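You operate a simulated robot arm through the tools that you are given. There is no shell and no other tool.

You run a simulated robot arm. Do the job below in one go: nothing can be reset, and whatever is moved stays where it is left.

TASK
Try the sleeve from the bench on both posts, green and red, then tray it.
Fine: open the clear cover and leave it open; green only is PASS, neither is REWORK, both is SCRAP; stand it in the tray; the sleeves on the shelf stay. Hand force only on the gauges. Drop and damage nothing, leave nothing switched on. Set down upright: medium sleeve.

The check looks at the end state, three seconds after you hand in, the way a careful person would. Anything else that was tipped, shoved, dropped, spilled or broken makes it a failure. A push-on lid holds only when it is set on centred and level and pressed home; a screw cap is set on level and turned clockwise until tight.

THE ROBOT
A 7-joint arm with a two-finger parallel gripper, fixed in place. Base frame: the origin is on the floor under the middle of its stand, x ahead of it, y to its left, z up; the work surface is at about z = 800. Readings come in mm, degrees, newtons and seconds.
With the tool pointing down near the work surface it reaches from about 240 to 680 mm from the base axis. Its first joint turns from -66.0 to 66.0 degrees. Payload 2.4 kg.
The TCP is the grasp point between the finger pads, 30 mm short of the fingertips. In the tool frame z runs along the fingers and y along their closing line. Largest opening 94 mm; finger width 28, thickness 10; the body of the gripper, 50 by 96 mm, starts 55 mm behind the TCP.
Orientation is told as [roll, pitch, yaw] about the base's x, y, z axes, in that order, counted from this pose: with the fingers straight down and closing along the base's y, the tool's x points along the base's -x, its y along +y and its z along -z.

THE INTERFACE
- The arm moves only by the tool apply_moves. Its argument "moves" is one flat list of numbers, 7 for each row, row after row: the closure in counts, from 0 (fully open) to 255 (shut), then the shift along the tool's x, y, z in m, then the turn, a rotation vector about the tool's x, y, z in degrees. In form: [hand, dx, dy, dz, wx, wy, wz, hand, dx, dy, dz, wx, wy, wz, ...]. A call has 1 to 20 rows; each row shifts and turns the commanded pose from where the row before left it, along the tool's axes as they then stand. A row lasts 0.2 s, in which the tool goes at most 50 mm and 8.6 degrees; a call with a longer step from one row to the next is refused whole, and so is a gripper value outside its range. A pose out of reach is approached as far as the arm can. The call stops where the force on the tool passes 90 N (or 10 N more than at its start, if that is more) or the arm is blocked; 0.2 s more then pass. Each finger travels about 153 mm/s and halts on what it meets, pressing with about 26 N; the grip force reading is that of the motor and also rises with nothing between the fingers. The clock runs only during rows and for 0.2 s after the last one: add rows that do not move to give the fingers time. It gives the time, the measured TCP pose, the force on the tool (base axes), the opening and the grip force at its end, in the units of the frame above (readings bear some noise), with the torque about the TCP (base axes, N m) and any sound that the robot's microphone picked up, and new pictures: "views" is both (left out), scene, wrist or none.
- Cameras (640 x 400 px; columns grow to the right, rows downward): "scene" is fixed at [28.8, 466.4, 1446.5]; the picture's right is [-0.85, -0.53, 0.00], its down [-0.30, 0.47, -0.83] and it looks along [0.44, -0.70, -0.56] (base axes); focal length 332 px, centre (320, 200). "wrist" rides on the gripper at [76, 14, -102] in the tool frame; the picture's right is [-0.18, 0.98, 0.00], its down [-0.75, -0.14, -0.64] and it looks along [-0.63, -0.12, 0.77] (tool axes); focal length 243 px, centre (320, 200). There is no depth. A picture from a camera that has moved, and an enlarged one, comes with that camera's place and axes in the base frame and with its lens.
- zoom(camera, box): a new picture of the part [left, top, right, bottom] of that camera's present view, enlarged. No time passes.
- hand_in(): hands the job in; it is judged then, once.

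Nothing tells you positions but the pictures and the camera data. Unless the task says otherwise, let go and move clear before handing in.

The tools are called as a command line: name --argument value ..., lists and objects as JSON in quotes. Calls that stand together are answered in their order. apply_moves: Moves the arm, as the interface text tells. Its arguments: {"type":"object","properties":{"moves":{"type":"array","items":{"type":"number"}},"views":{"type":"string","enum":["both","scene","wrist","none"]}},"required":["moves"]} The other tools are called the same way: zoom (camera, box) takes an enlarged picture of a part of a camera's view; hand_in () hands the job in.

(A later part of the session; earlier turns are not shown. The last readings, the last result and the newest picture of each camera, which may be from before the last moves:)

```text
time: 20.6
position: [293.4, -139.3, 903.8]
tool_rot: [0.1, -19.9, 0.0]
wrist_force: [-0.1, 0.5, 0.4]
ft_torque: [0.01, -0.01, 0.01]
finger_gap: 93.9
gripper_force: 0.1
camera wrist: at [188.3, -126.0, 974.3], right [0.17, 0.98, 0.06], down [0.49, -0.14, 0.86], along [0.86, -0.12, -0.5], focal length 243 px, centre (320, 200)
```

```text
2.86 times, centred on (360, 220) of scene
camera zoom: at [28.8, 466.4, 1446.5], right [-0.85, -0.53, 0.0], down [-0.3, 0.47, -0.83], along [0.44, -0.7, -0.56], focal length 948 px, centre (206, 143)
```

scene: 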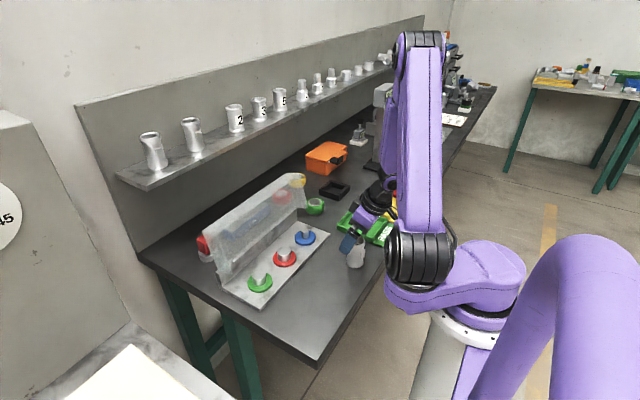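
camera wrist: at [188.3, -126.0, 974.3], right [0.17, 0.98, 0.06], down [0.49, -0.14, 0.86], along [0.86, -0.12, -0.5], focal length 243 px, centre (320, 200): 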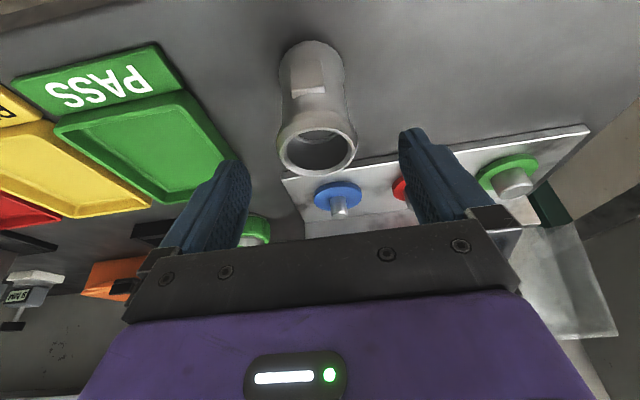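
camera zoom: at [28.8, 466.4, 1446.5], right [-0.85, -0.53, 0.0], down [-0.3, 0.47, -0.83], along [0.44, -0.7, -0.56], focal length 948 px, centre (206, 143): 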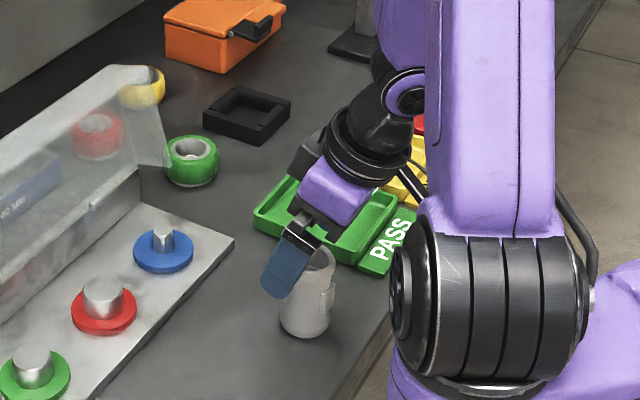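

Fingers straddle the sleeve cleanly. Continuing down to grip height.

apply_moves --moves '[0, 0.0066, 0, 0.01814, 0, 0, 0, 0, 0.0066, 0, 0.01814, 0, 0, 0, 0, 0.0066, 0, 0.01814, 0, 0, 0, 0, 0, 0, 0, 0, 0, 0]' --views "both"

zoom --camera "scene" --box '[310, 190, 410, 290]'

zoom --camera "wrist" --box '[200, 60, 440, 240]'

```text
time: 21.6
position: [294.4, -140.4, 846.7]
tool_rot: [0.1, -20.0, 0.0]
wrist_force: [-0.1, 0.3, -0.8]
ft_torque: [0.02, -0.03, 0.01]
finger_gap: 94.0
gripper_force: 0.1
camera wrist: at [189.3, -125.7, 916.6], right [0.17, 0.98, 0.06], down [0.49, -0.14, 0.86], along [0.86, -0.12, -0.5], focal length 243 px, centre (320, 200)
```

scene: 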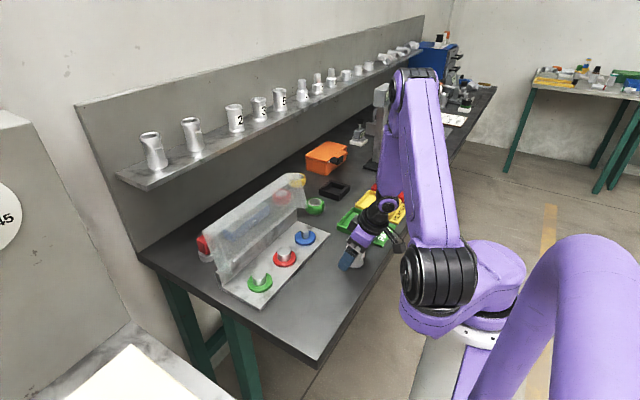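
wrist: 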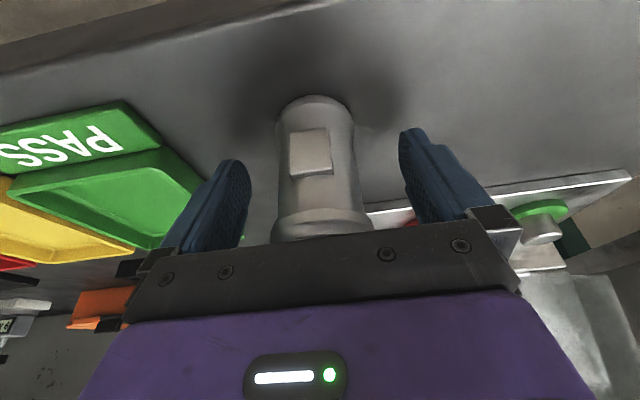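

```text
4.00 times, centred on (360, 240) of scene
camera zoom: at [28.8, 466.4, 1446.5], right [-0.85, -0.53, 0.0], down [-0.3, 0.47, -0.83], along [0.44, -0.7, -0.56], focal length 1327 px, centre (160, 40)
```

zoom: 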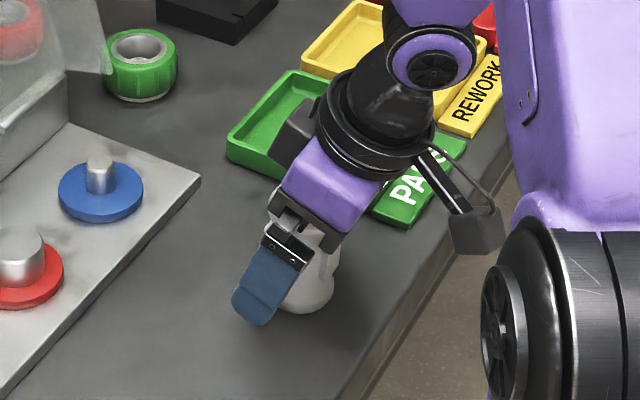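

```text
2.22 times, centred on (320, 150) of wrist
camera zoom: at [189.3, -125.7, 916.6], right [0.17, 0.98, 0.06], down [0.49, -0.14, 0.86], along [0.86, -0.12, -0.5], focal length 539 px, centre (320, 311)
```

zoom: 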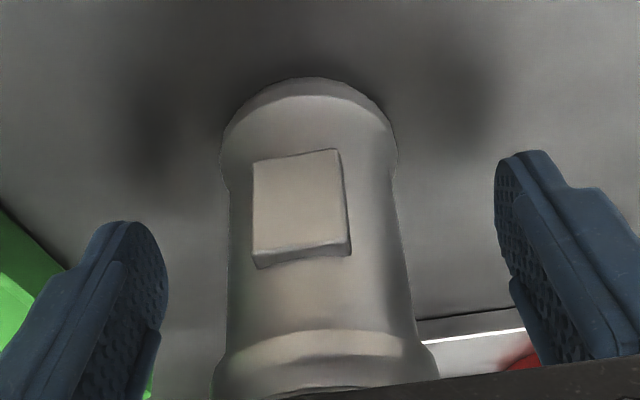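

The sleeve sits centred between the fingers with its lugs fore-and-aft. Closing gently in stages to grip it.

apply_moves --moves '[90, 0, 0, 0, 0, 0, 0, 115, 0, 0, 0, 0, 0, 0, 122, 0, 0, 0, 0, 0, 0, 130, 0, 0, 0, 0, 0, 0, 140, 0, 0, 0, 0, 0, 0, 255, 0, 0, 0, 0, 0, 0, 255, 0, 0, 0, 0, 0, 0]' --views "both"

zoom --camera "scene" --box '[310, 190, 410, 290]'

zoom --camera "wrist" --box '[200, 60, 440, 240]'

```text
time: 23.2
position: [294.4, -138.8, 846.7]
tool_rot: [0.1, -20.1, 0.1]
wrist_force: [-0.1, -1.3, 0.2]
ft_torque: [0.05, 0.03, -0.03]
finger_gap: 52.0
gripper_force: 25.7
camera wrist: at [189.3, -125.6, 916.9], right [0.17, 0.98, 0.06], down [0.49, -0.14, 0.86], along [0.86, -0.12, -0.5], focal length 243 px, centre (320, 200)
```

scene: 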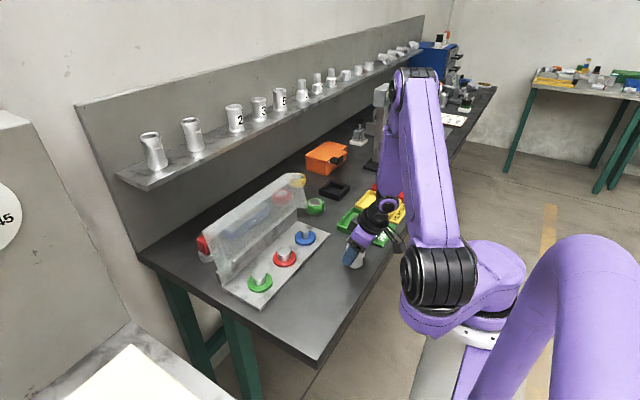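
wrist: 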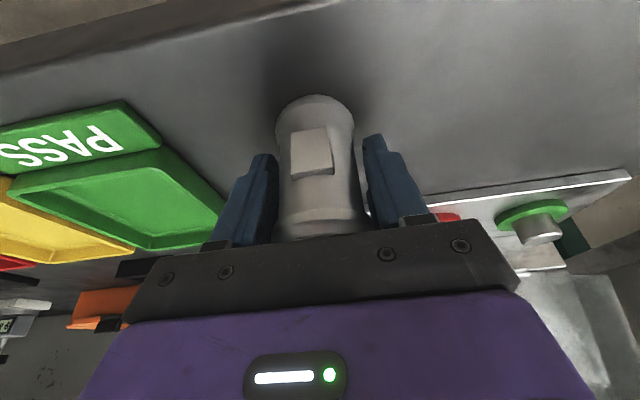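

```text
4.00 times, centred on (360, 240) of scene
camera zoom: at [28.8, 466.4, 1446.5], right [-0.85, -0.53, 0.0], down [-0.3, 0.47, -0.83], along [0.44, -0.7, -0.56], focal length 1327 px, centre (160, 40)
```

zoom: 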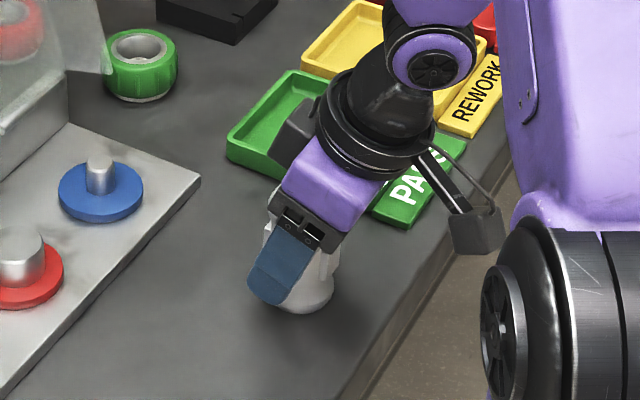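

```text
2.22 times, centred on (320, 150) of wrist
camera zoom: at [189.3, -125.6, 916.9], right [0.17, 0.98, 0.06], down [0.49, -0.14, 0.86], along [0.86, -0.12, -0.5], focal length 539 px, centre (320, 311)
```

zoom: 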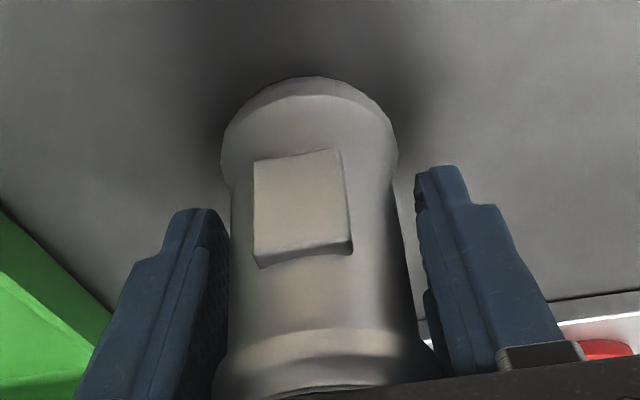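

The gripper reads 52 mm with grip force building. I'll hold a few more rows to make sure it has settled on the collar.

apply_moves --moves '[255, 0, 0, 0, 0, 0, 0, 255, 0, 0, 0, 0, 0, 0, 255, 0, 0, 0, 0, 0, 0]' --views "wrist"

zoom --camera "wrist" --box '[200, 60, 440, 240]'

```text
time: 24.0
position: [294.5, -139.6, 847.0]
tool_rot: [0.1, -19.9, 0.0]
wrist_force: [0.1, -1.6, 0.2]
ft_torque: [0.02, -0.02, 0.02]
finger_gap: 51.8
gripper_force: 26.4
camera wrist: at [189.3, -125.6, 916.9], right [0.17, 0.98, 0.06], down [0.49, -0.14, 0.86], along [0.86, -0.12, -0.5], focal length 243 px, centre (320, 200)
```

wrist: 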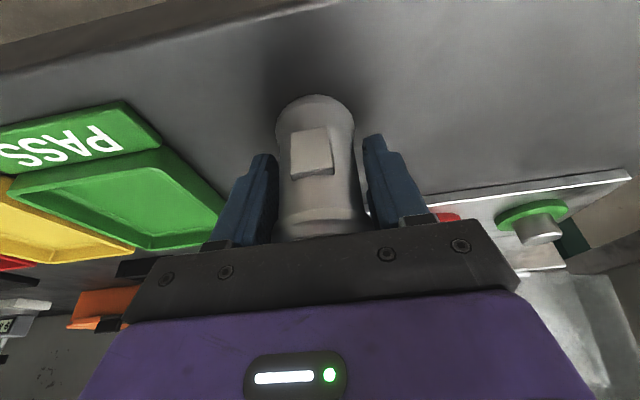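

```text
2.22 times, centred on (320, 150) of wrist
camera zoom: at [189.3, -125.6, 916.9], right [0.17, 0.98, 0.06], down [0.49, -0.14, 0.86], along [0.86, -0.12, -0.5], focal length 539 px, centre (320, 311)
```

zoom: 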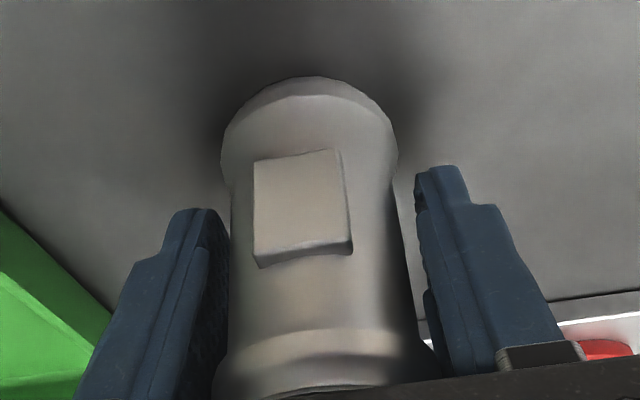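

The fingers are meeting the collar high on the pads, close to the brackets. I'll reopen slightly and regrip about 15 mm higher so the collar sits in the middle of the pads.

apply_moves --moves '[110, 0, 0, 0, 0, 0, 0, 90, 0, 0, 0, 0, 0, 0, 85, 0, 0, 0, 0, 0, 0, 85, -0.00257, 0, -0.00705, 0, 0, 0, 85, -0.00257, 0, -0.00705, 0, 0, 0, 85, 0, 0, 0, 0, 0, 0, 100, 0, 0, 0, 0, 0, 0, 115, 0, 0, 0, 0, 0, 0, 125, 0, 0, 0, 0, 0, 0, 135, 0, 0, 0, 0, 0, 0, 255, 0, 0, 0, 0, 0, 0, 255, 0, 0, 0, 0, 0, 0]' --views "both"

zoom --camera "scene" --box '[310, 190, 410, 290]'

zoom --camera "wrist" --box '[200, 60, 440, 240]'

```text
time: 26.6
position: [294.3, -139.3, 862.0]
tool_rot: [-0.1, -20.0, 0.0]
wrist_force: [1.2, -0.9, 5.2]
ft_torque: [0.01, 0.03, -0.02]
finger_gap: 52.3
gripper_force: 25.9
camera wrist: at [189.5, -125.7, 932.1], right [0.17, 0.98, 0.06], down [0.49, -0.14, 0.86], along [0.86, -0.12, -0.5], focal length 243 px, centre (320, 200)
```

scene: 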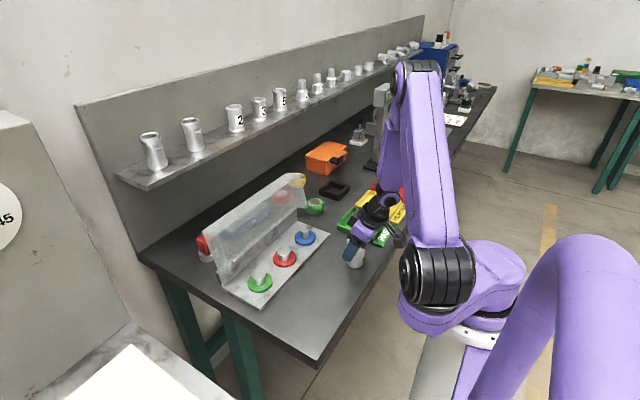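
wrist: 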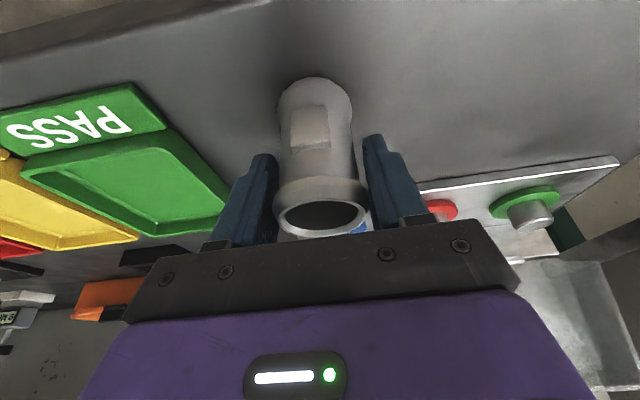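

```text
4.00 times, centred on (360, 240) of scene
camera zoom: at [28.8, 466.4, 1446.5], right [-0.85, -0.53, 0.0], down [-0.3, 0.47, -0.83], along [0.44, -0.7, -0.56], focal length 1327 px, centre (160, 40)
```

zoom: 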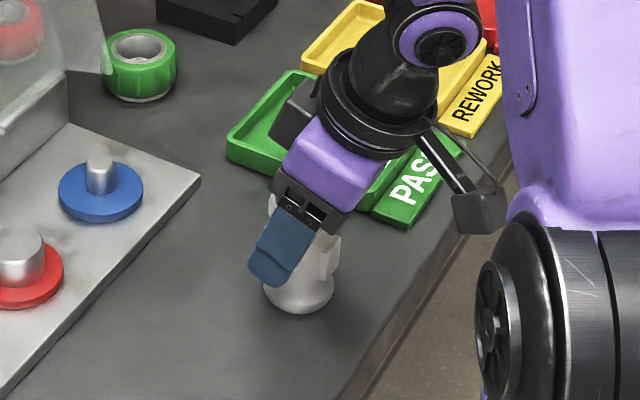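

```text
2.22 times, centred on (320, 150) of wrist
camera zoom: at [189.5, -125.7, 932.1], right [0.17, 0.98, 0.06], down [0.49, -0.14, 0.86], along [0.86, -0.12, -0.5], focal length 539 px, centre (320, 311)
```

zoom: 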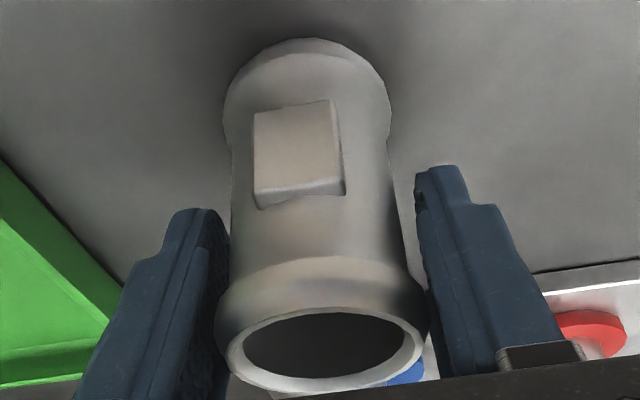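

The collar is now held mid-pad and the sleeve geometry matches my estimates (axis ≈ TCP in x and y, bottom 62 mm below TCP). Lifting straight up.

apply_moves --moves '[255, -0.00342, 0, -0.0094, 0, 0, 0, 255, -0.00684, 0, -0.01879, 0, 0, 0, 255, -0.00855, 0, -0.02349, 0, 0, 0, 255, -0.00855, 0, -0.02349, 0, 0, 0, 255, -0.00855, 0, -0.02349, 0, 0, 0, 255, 0, 0, 0, 0, 0, 0]' --views "both"

zoom --camera "scene" --box '[310, 160, 410, 260]'

zoom --camera "wrist" --box '[200, 60, 440, 240]'

```text
time: 28.0
position: [294.4, -140.4, 966.1]
tool_rot: [-0.1, -20.0, 0.0]
wrist_force: [-0.8, 0.1, -4.5]
ft_torque: [-0.01, 0.04, 0.02]
finger_gap: 52.4
gripper_force: 25.5
camera wrist: at [189.2, -125.2, 1037.2], right [0.17, 0.98, 0.06], down [0.49, -0.14, 0.86], along [0.85, -0.12, -0.51], focal length 243 px, centre (320, 200)
```

scene: 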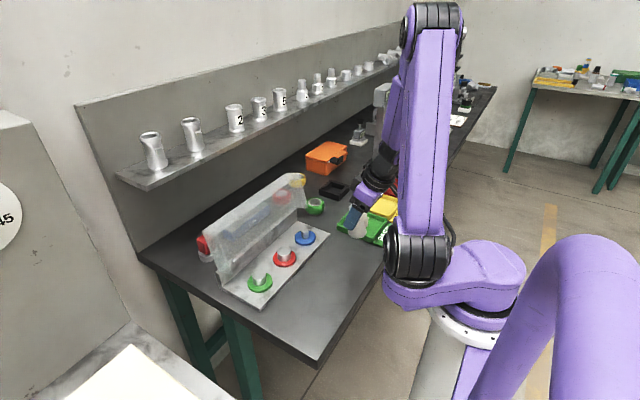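
wrist: 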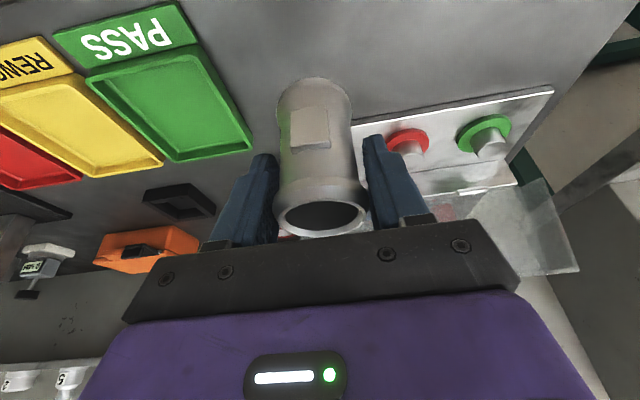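

```text
4.00 times, centred on (360, 210) of scene
camera zoom: at [28.9, 466.4, 1446.5], right [-0.85, -0.53, 0.0], down [-0.3, 0.47, -0.83], along [0.44, -0.7, -0.56], focal length 1327 px, centre (160, 160)
```

zoom: 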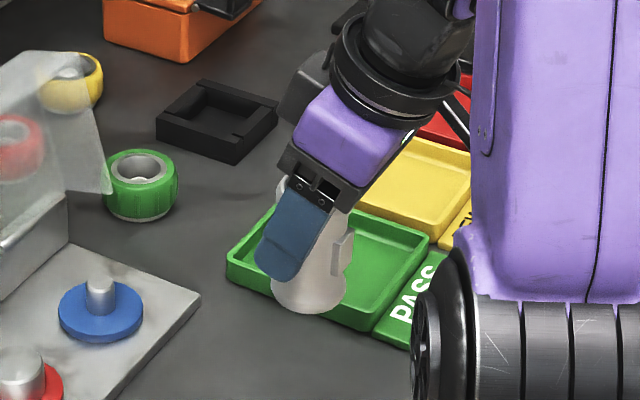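

```text
2.22 times, centred on (320, 150) of wrist
camera zoom: at [189.2, -125.2, 1037.2], right [0.17, 0.98, 0.06], down [0.49, -0.14, 0.86], along [0.85, -0.12, -0.51], focal length 539 px, centre (320, 311)
```

zoom: 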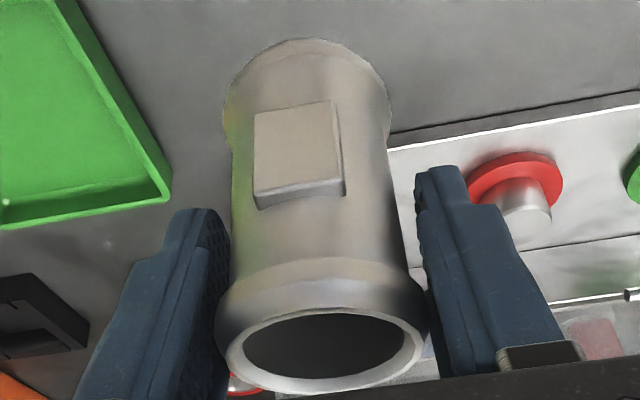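

The sleeve is held upright and steady (about 4.5 N weight). Moving across to a hover above the green post near (453.5, 64).

apply_moves --moves '[255, -0.0187, 0.0255, 0.0068, 0, 0, 0, 255, -0.0187, 0.0255, 0.0068, 0, 0, 0, 255, -0.0187, 0.0255, 0.0068, 0, 0, 0, 255, -0.0187, 0.0255, 0.0068, 0, 0, 0, 255, -0.0187, 0.0255, 0.0068, 0, 0, 0, 255, -0.0187, 0.0255, 0.0068, 0, 0, 0, 255, -0.0187, 0.0255, 0.0068, 0, 0, 0, 255, -0.0187, 0.0255, 0.0068, 0, 0, 0, 255, 0, 0, 0, 0, 0, 0]' --views "both"

zoom --camera "scene" --box '[200, 170, 340, 310]'

zoom --camera "wrist" --box '[200, 0, 440, 180]'

```text
time: 30.0
position: [453.7, 66.3, 966.1]
tool_rot: [0.0, -20.1, 0.0]
wrist_force: [0.3, 0.8, -4.5]
ft_torque: [-0.02, -0.02, 0.0]
finger_gap: 52.2
gripper_force: 26.2
camera wrist: at [348.1, 79.0, 1036.5], right [0.17, 0.98, 0.06], down [0.49, -0.14, 0.86], along [0.85, -0.12, -0.51], focal length 243 px, centre (320, 200)
```

scene: 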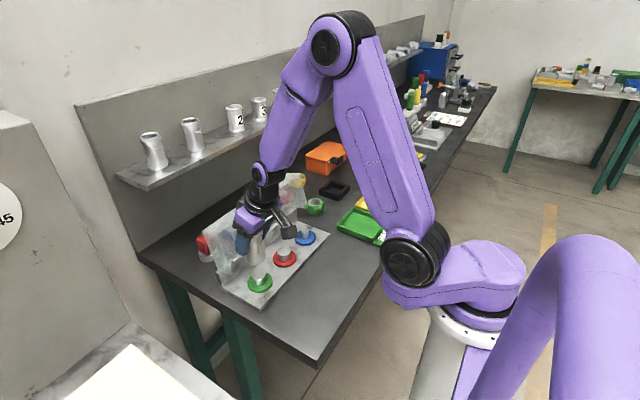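
wrist: 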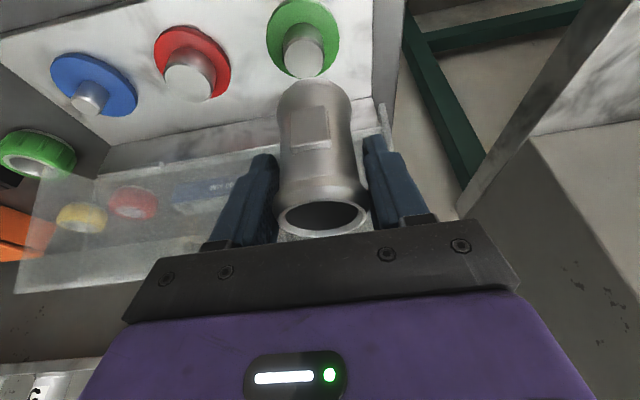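

```text
2.86 times, centred on (270, 240) of scene
camera zoom: at [28.9, 466.4, 1446.5], right [-0.85, -0.53, 0.0], down [-0.3, 0.47, -0.83], along [0.44, -0.7, -0.56], focal length 948 px, centre (463, 86)
```

zoom: 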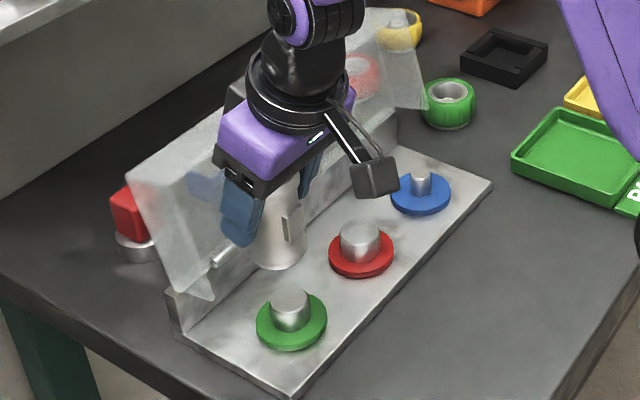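

```text
2.22 times, centred on (320, 90) of wrist
camera zoom: at [348.1, 79.0, 1036.5], right [0.17, 0.98, 0.06], down [0.49, -0.14, 0.86], along [0.85, -0.12, -0.51], focal length 539 px, centre (320, 444)
```

zoom: 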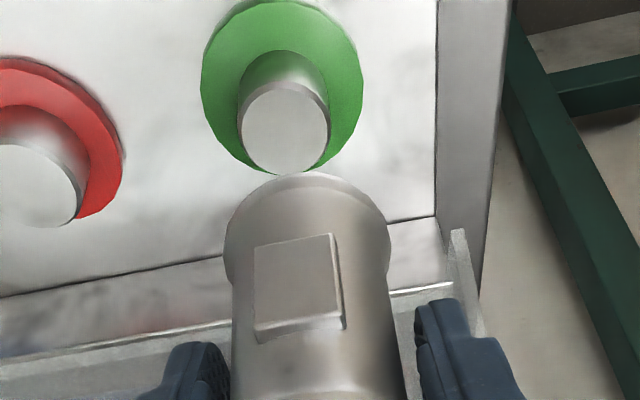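

From the wrist view the green post is about 5 mm to the −y side of the sleeve axis and close to right in x. I'll correct that and lower to just above the post top for a closer look.

apply_moves --moves '[255, 0.0056, -0.0024, 0.01535, 0, 0, 0, 255, 0.0056, -0.0023, 0.01535, 0, 0, 0, 255, 0.0056, 0, 0.01535, 0, 0, 0, 255, 0, 0, 0, 0, 0, 0]' --views "both"

zoom --camera "scene" --box '[220, 200, 320, 300]'

zoom --camera "wrist" --box '[220, 0, 420, 150]'

```text
time: 31.0
position: [453.1, 59.8, 916.2]
tool_rot: [0.1, -20.0, 0.1]
wrist_force: [-0.3, 0.7, -3.2]
ft_torque: [0.02, 0.03, 0.0]
finger_gap: 52.2
gripper_force: 25.5
camera wrist: at [347.6, 73.4, 987.7], right [0.17, 0.98, 0.06], down [0.49, -0.14, 0.86], along [0.86, -0.12, -0.5], focal length 243 px, centre (320, 200)
```

scene: 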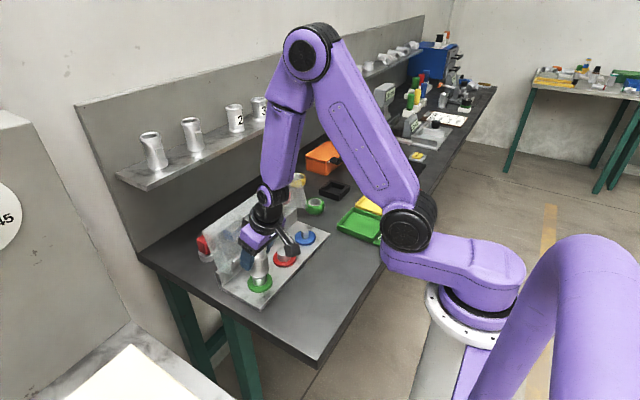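
wrist: 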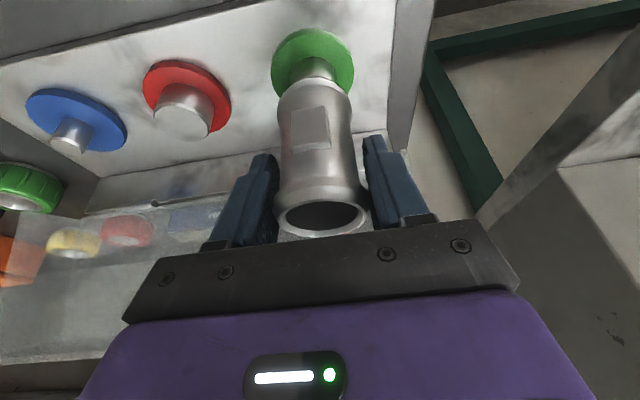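

```text
4.00 times, centred on (270, 250) of scene
camera zoom: at [28.9, 466.4, 1446.5], right [-0.85, -0.53, 0.0], down [-0.3, 0.47, -0.83], along [0.44, -0.7, -0.56], focal length 1327 px, centre (520, 0)
```

zoom: 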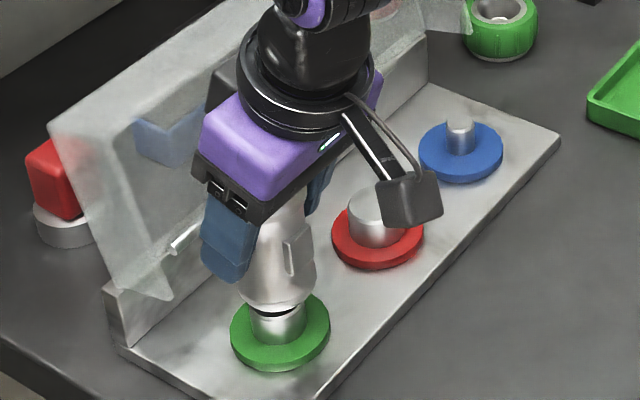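

```text
2.67 times, centred on (320, 75) of wrist
camera zoom: at [347.6, 73.4, 987.7], right [0.17, 0.98, 0.06], down [0.49, -0.14, 0.86], along [0.86, -0.12, -0.5], focal length 647 px, centre (320, 533)
```

zoom: 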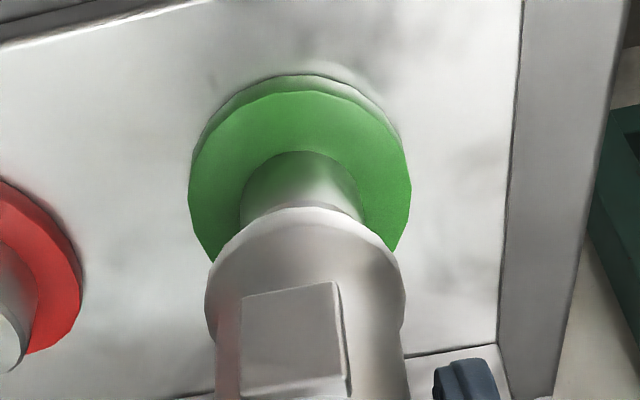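

Very close to aligned now. I'll zoom tighter in both cameras to measure the residual offset before lowering onto the green post.

zoom --camera "scene" --box '[240, 250, 285, 300]'

zoom --camera "wrist" --box '[260, 20, 370, 120]'

```text
8.00 times, centred on (262, 275) of scene
camera zoom: at [28.9, 466.4, 1446.5], right [-0.85, -0.53, 0.0], down [-0.3, 0.47, -0.83], along [0.44, -0.7, -0.56], focal length 2654 px, centre (780, -400)
```

zoom: 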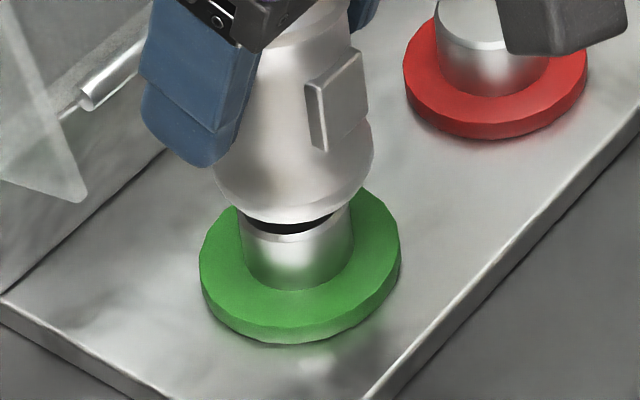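

```text
4.00 times, centred on (315, 70) of wrist
camera zoom: at [347.6, 73.4, 987.7], right [0.17, 0.98, 0.06], down [0.49, -0.14, 0.86], along [0.86, -0.12, -0.5], focal length 970 px, centre (340, 720)
```

zoom: 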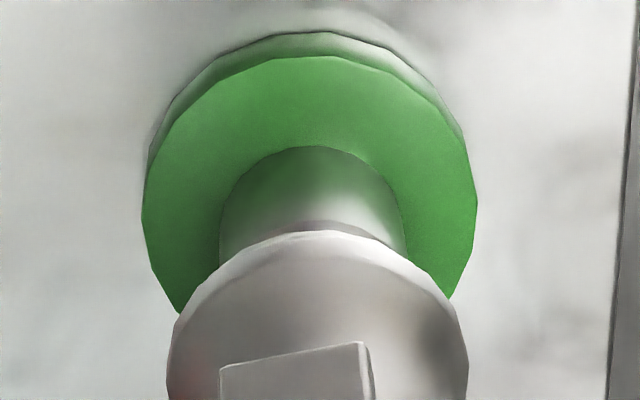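

I measure the post about +2.2 mm in x and +0.3 mm in y from the sleeve axis, with its top near z 843 (sleeve bottom ~854). I'll correct and lower to just above contact, checking force.

apply_moves --moves '[255, -0.00207, 0.0003, 0.00075, 0, 0, 0, 255, 0.00137, 0, 0.00376, 0, 0, 0, 255, 0.00137, 0, 0.00376, 0, 0, 0, 255, 0, 0, 0, 0, 0, 0]' --views "both"

zoom --camera "scene" --box '[240, 250, 285, 300]'

zoom --camera "wrist" --box '[260, 20, 370, 120]'

```text
time: 32.0
position: [456.1, 60.3, 909.5]
tool_rot: [-0.1, -20.0, 0.0]
wrist_force: [-0.2, 0.9, -4.1]
ft_torque: [0.02, 0.05, -0.03]
finger_gap: 52.0
gripper_force: 26.3
camera wrist: at [350.2, 73.8, 979.9], right [0.17, 0.98, 0.06], down [0.49, -0.14, 0.86], along [0.86, -0.12, -0.5], focal length 243 px, centre (320, 200)
```

scene: 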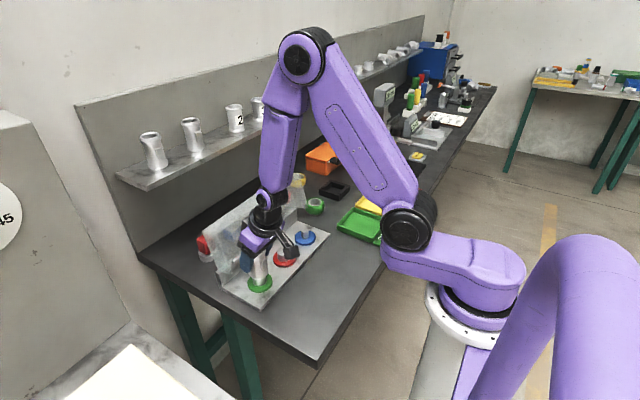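
wrist: 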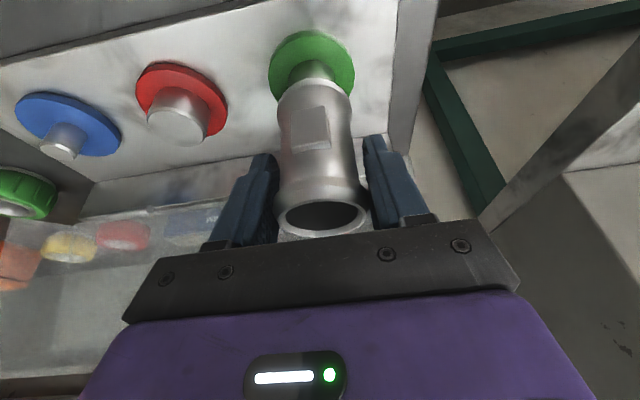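

```text
8.00 times, centred on (262, 275) of scene
camera zoom: at [28.9, 466.4, 1446.5], right [-0.85, -0.53, 0.0], down [-0.3, 0.47, -0.83], along [0.44, -0.7, -0.56], focal length 2654 px, centre (780, -400)
```

zoom: 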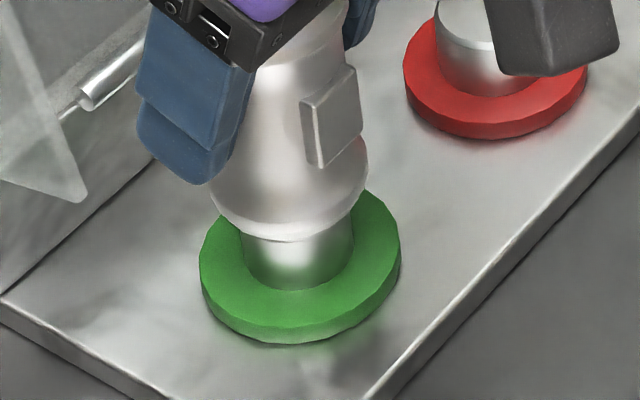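

```text
4.00 times, centred on (315, 70) of wrist
camera zoom: at [350.2, 73.8, 979.9], right [0.17, 0.98, 0.06], down [0.49, -0.14, 0.86], along [0.86, -0.12, -0.5], focal length 970 px, centre (340, 720)
```

zoom: 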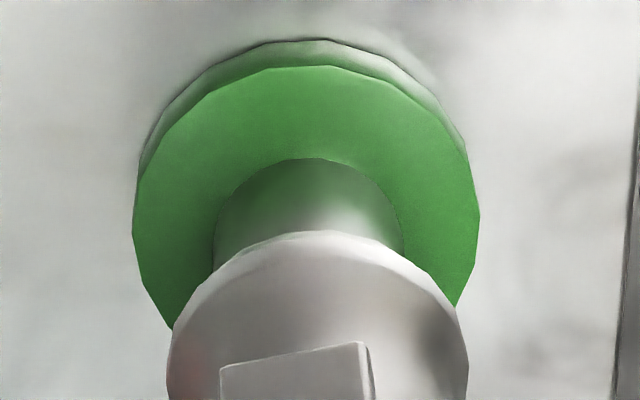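

Aligned to within about half a millimetre; applying a final −0.4 mm y tweak and lowering in small steps onto the green post while watching force.

apply_moves --moves '[255, 0.00068, -0.0004, 0.00188, 0, 0, 0, 255, 0.00068, 0, 0.00188, 0, 0, 0, 255, 0, 0, 0, 0, 0, 0]' --views "none"

apply_moves --moves '[255, 0.00068, 0, 0.00188, 0, 0, 0, 255, 0, 0, 0, 0, 0, 0]' --views "none"

```text
time: 32.8
position: [456.4, 60.0, 906.6]
tool_rot: [-0.1, -20.0, 0.0]
wrist_force: [-0.3, 0.4, -3.6]
ft_torque: [-0.02, 0.01, 0.0]
finger_gap: 52.0
gripper_force: 26.1
```

```text
time: 33.4
position: [454.1, 58.7, 903.4]
tool_rot: [0.0, -20.0, -0.2]
wrist_force: [-0.6, 0.4, -2.3]
ft_torque: [0.01, 0.01, 0.0]
finger_gap: 52.0
gripper_force: 25.6
```

No resistance yet. Continuing down in 2 mm steps.

apply_moves --moves '[255, 0.00068, 0, 0.00188, 0, 0, 0, 255, 0, 0, 0, 0, 0, 0]' --views "none"

apply_moves --moves '[255, 0.00068, 0, 0.00188, 0, 0, 0, 255, 0, 0, 0, 0, 0, 0]' --views "both"

zoom --camera "scene" --box '[240, 250, 285, 300]'

zoom --camera "wrist" --box '[260, 20, 370, 120]'

```text
time: 34.0
position: [454.7, 59.5, 900.6]
tool_rot: [-0.1, -20.0, -0.1]
wrist_force: [-0.3, -1.0, -4.0]
ft_torque: [0.02, -0.01, -0.01]
finger_gap: 52.1
gripper_force: 26.0
```

```text
time: 34.6
position: [455.6, 58.9, 898.7]
tool_rot: [0.0, -20.0, 0.1]
wrist_force: [0.3, 0.9, -4.4]
ft_torque: [0.0, -0.01, 0.03]
finger_gap: 52.2
gripper_force: 26.1
camera wrist: at [350.5, 73.7, 970.1], right [0.17, 0.98, 0.06], down [0.49, -0.14, 0.86], along [0.86, -0.12, -0.5], focal length 243 px, centre (320, 200)
```

scene: 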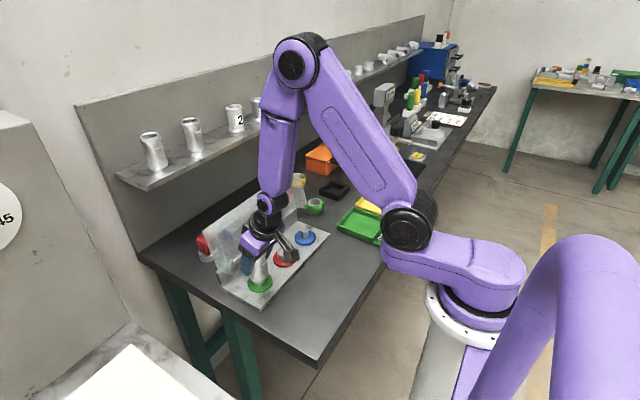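
wrist: 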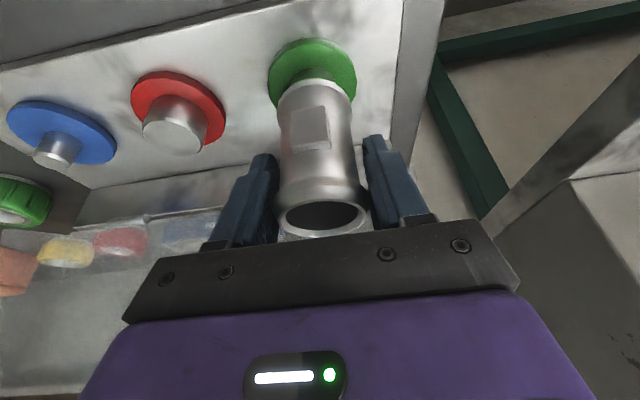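

```text
8.00 times, centred on (262, 275) of scene
camera zoom: at [28.9, 466.4, 1446.5], right [-0.85, -0.53, 0.0], down [-0.3, 0.47, -0.83], along [0.44, -0.7, -0.56], focal length 2654 px, centre (780, -400)
```

zoom: 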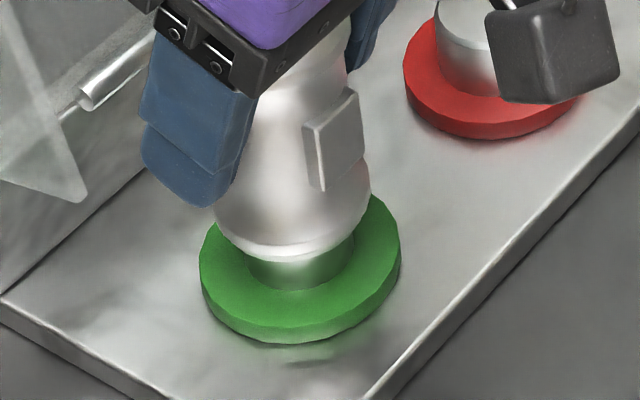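

```text
4.00 times, centred on (315, 70) of wrist
camera zoom: at [350.5, 73.7, 970.1], right [0.17, 0.98, 0.06], down [0.49, -0.14, 0.86], along [0.86, -0.12, -0.5], focal length 970 px, centre (340, 720)
```

zoom: 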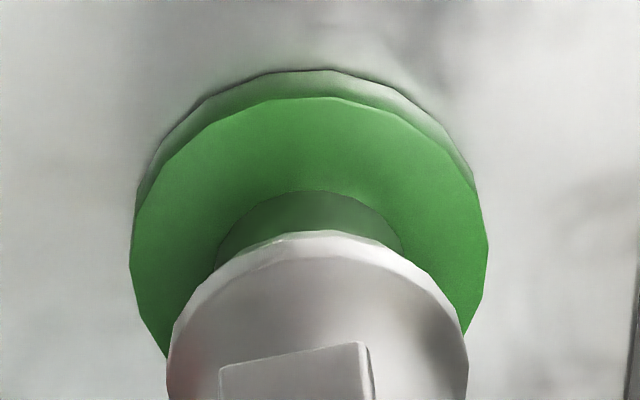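

The sleeve bottom is now below the estimated post top with no resistance. Continuing down toward the flange.

apply_moves --moves '[255, 0.00068, 0, 0.00188, 0, 0, 0, 255, 0.00034, 0, 0.00094, 0, 0, 0, 255, 0, 0, 0, 0, 0, 0]' --views "none"

apply_moves --moves '[255, 0.00068, 0, 0.00188, 0, 0, 0, 255, 0.00034, 0, 0.00094, 0, 0, 0, 255, 0, 0, 0, 0, 0, 0]' --views "none"

apply_moves --moves '[255, 0.00068, 0, 0.00188, 0, 0, 0, 255, 0, 0, 0, 0, 0, 0]' --views "both"

zoom --camera "scene" --box '[240, 250, 285, 300]'

zoom --camera "wrist" --box '[260, 20, 370, 120]'

```text
time: 35.4
position: [453.9, 59.9, 897.8]
tool_rot: [0.0, -20.1, 0.0]
wrist_force: [-0.5, 0.4, -4.6]
ft_torque: [0.01, 0.0, 0.01]
finger_gap: 52.2
gripper_force: 26.1
```

```text
time: 36.2
position: [456.6, 60.5, 892.0]
tool_rot: [0.0, -19.9, 0.0]
wrist_force: [0.9, 0.1, -3.3]
ft_torque: [0.02, -0.01, 0.02]
finger_gap: 52.2
gripper_force: 26.3
```

```text
time: 36.8
position: [455.6, 60.1, 891.2]
tool_rot: [0.0, -20.1, 0.0]
wrist_force: [0.2, -0.8, -3.5]
ft_torque: [-0.01, -0.02, 0.02]
finger_gap: 52.2
gripper_force: 25.7
camera wrist: at [350.7, 73.2, 961.9], right [0.17, 0.98, 0.06], down [0.49, -0.14, 0.86], along [0.86, -0.12, -0.5], focal length 243 px, centre (320, 200)
```

scene: 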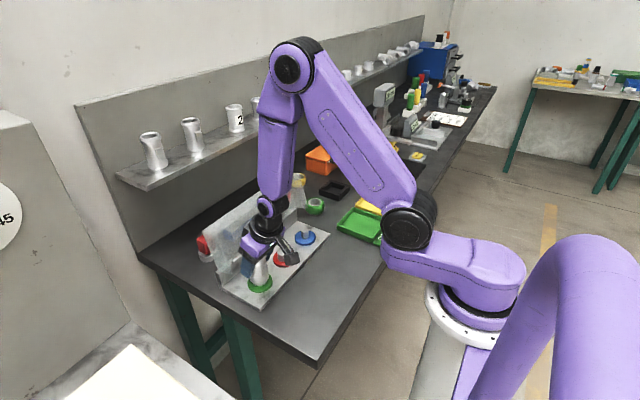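
wrist: 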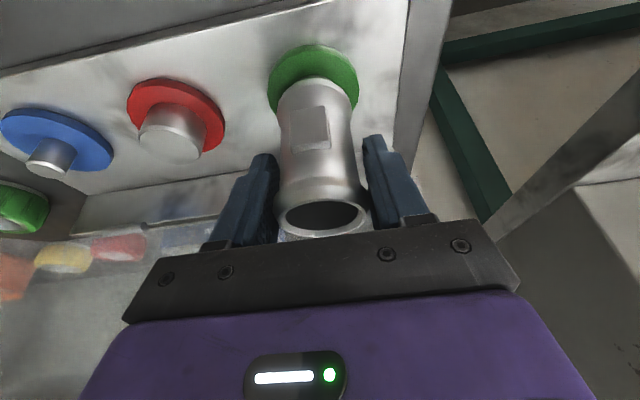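

```text
8.00 times, centred on (262, 275) of scene
camera zoom: at [28.9, 466.4, 1446.5], right [-0.85, -0.53, 0.0], down [-0.3, 0.47, -0.83], along [0.44, -0.7, -0.56], focal length 2654 px, centre (780, -400)
```

zoom: 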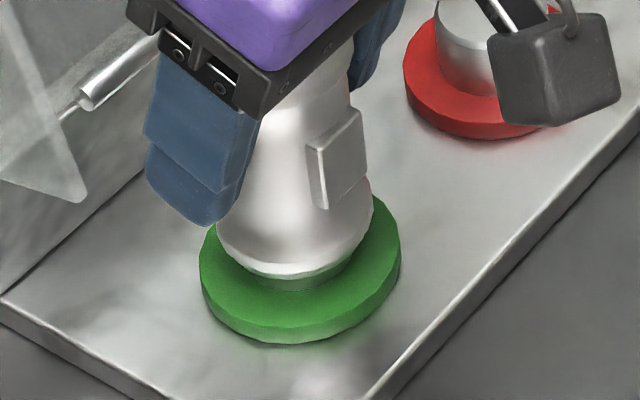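

```text
4.00 times, centred on (315, 70) of wrist
camera zoom: at [350.7, 73.2, 961.9], right [0.17, 0.98, 0.06], down [0.49, -0.14, 0.86], along [0.86, -0.12, -0.5], focal length 970 px, centre (340, 720)
```

zoom: 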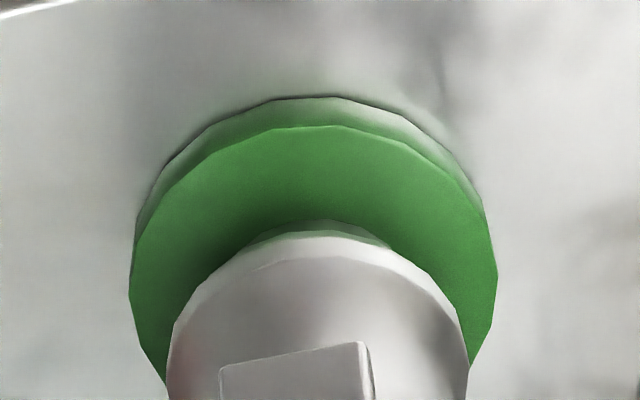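

Sliding down freely. Continuing until it seats on the green flange.

apply_moves --moves '[255, 0.00068, 0, 0.00188, 0, 0, 0, 255, 0.00034, 0, 0.00094, 0, 0, 0, 255, 0, 0, 0, 0, 0, 0]' --views "none"

apply_moves --moves '[255, 0.00068, 0, 0.00188, 0, 0, 0, 255, 0, 0, 0, 0, 0, 0]' --views "none"

apply_moves --moves '[255, 0.00034, 0, 0.00094, 0, 0, 0, 255, 0, 0, 0, 0, 0, 0]' --views "none"

```text
time: 37.6
position: [456.2, 59.2, 887.5]
tool_rot: [0.0, -19.9, 0.0]
wrist_force: [-0.1, 0.3, -3.9]
ft_torque: [-0.01, 0.01, 0.01]
finger_gap: 52.0
gripper_force: 26.4
```

```text
time: 38.2
position: [454.9, 59.9, 886.1]
tool_rot: [0.0, -20.1, 0.0]
wrist_force: [0.5, -0.8, -5.1]
ft_torque: [0.02, 0.01, 0.02]
finger_gap: 52.2
gripper_force: 26.2
```

```text
time: 38.8
position: [456.3, 58.9, 885.2]
tool_rot: [0.0, -20.0, 0.0]
wrist_force: [0.2, 0.1, -3.7]
ft_torque: [0.01, 0.0, 0.02]
finger_gap: 51.9
gripper_force: 26.0
```

apply_moves --moves '[255, 0.00034, 0, 0.00094, 0, 0, 0, 255, 0, 0, 0, 0, 0, 0]' --views "none"

apply_moves --moves '[255, 0.00034, 0, 0.00094, 0, 0, 0, 255, 0, 0, 0, 0, 0, 0]' --views "none"

apply_moves --moves '[255, 0.00034, 0, 0.00094, 0, 0, 0, 255, 0, 0, 0, 0, 0, 0]' --views "both"

zoom --camera "scene" --box '[240, 250, 285, 300]'

zoom --camera "wrist" --box '[260, 20, 370, 120]'

```text
time: 39.4
position: [455.2, 59.7, 885.3]
tool_rot: [-0.1, -19.9, 0.0]
wrist_force: [1.0, 0.4, -3.6]
ft_torque: [0.01, -0.01, 0.04]
finger_gap: 51.8
gripper_force: 26.3
```

```text
time: 40.0
position: [456.5, 59.4, 883.4]
tool_rot: [-0.1, -20.0, 0.1]
wrist_force: [-0.2, -0.4, -3.9]
ft_torque: [-0.01, 0.01, 0.03]
finger_gap: 52.1
gripper_force: 26.3
```

```text
time: 40.6
position: [456.4, 58.5, 883.2]
tool_rot: [0.0, -20.0, 0.0]
wrist_force: [0.0, 0.1, -4.0]
ft_torque: [-0.02, 0.02, -0.01]
finger_gap: 52.2
gripper_force: 26.2
camera wrist: at [350.4, 73.2, 952.8], right [0.17, 0.98, 0.06], down [0.49, -0.14, 0.86], along [0.86, -0.12, -0.5], focal length 243 px, centre (320, 200)
```

scene: 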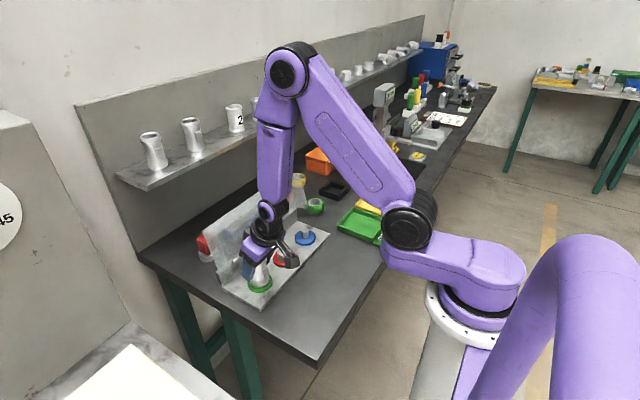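
wrist: 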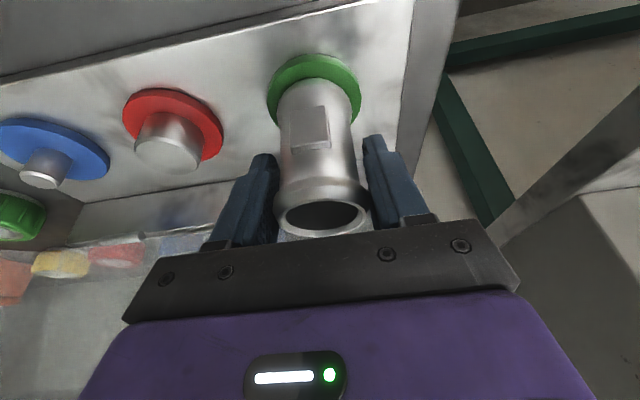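

```text
8.00 times, centred on (262, 275) of scene
camera zoom: at [28.9, 466.4, 1446.5], right [-0.85, -0.53, 0.0], down [-0.3, 0.47, -0.83], along [0.44, -0.7, -0.56], focal length 2654 px, centre (780, -400)
```

zoom: 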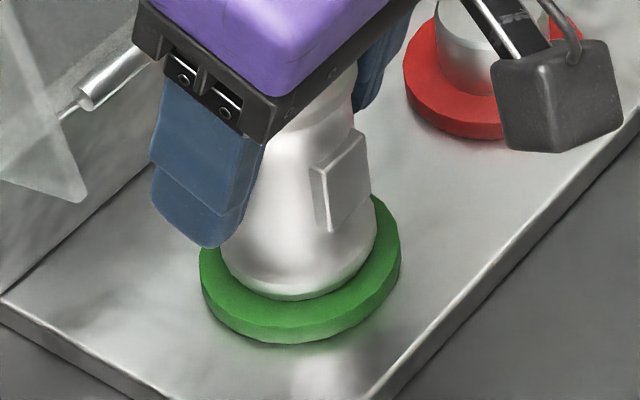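

```text
4.00 times, centred on (315, 70) of wrist
camera zoom: at [350.4, 73.2, 952.8], right [0.17, 0.98, 0.06], down [0.49, -0.14, 0.86], along [0.86, -0.12, -0.5], focal length 970 px, centre (340, 720)
```

zoom: 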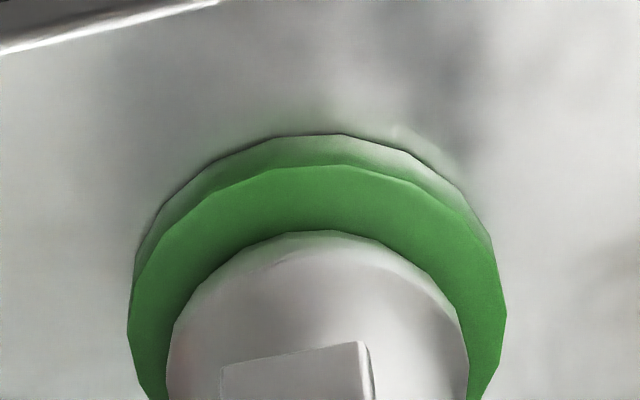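

Nearly seated on green with no resistance. A few more 1 mm steps to feel the flange.

apply_moves --moves '[255, 0.00034, 0, 0.00094, 0, 0, 0, 255, 0, 0, 0, 0, 0, 0]' --views "none"

apply_moves --moves '[255, 0.00034, 0, 0.00094, 0, 0, 0, 255, 0, 0, 0, 0, 0, 0]' --views "none"

apply_moves --moves '[255, 0.00034, 0, 0.00094, 0, 0, 0, 255, 0, 0, 0, 0, 0, 0]' --views "none"

```text
time: 41.2
position: [456.2, 59.5, 881.5]
tool_rot: [0.1, -20.2, 0.0]
wrist_force: [-6.3, -1.5, 15.9]
ft_torque: [-0.03, 0.0, 0.02]
finger_gap: 52.2
gripper_force: 26.5
```

```text
time: 41.8
position: [456.7, 59.3, 881.7]
tool_rot: [-0.1, -20.3, 0.0]
wrist_force: [-4.0, -1.8, 17.0]
ft_torque: [0.02, -0.25, 0.02]
finger_gap: 52.1
gripper_force: 26.2
```

```text
time: 42.4
position: [456.6, 59.3, 880.3]
tool_rot: [0.0, -20.2, 0.0]
wrist_force: [-1.2, -1.1, 17.2]
ft_torque: [-0.02, -0.23, 0.01]
finger_gap: 52.3
gripper_force: 26.5
```

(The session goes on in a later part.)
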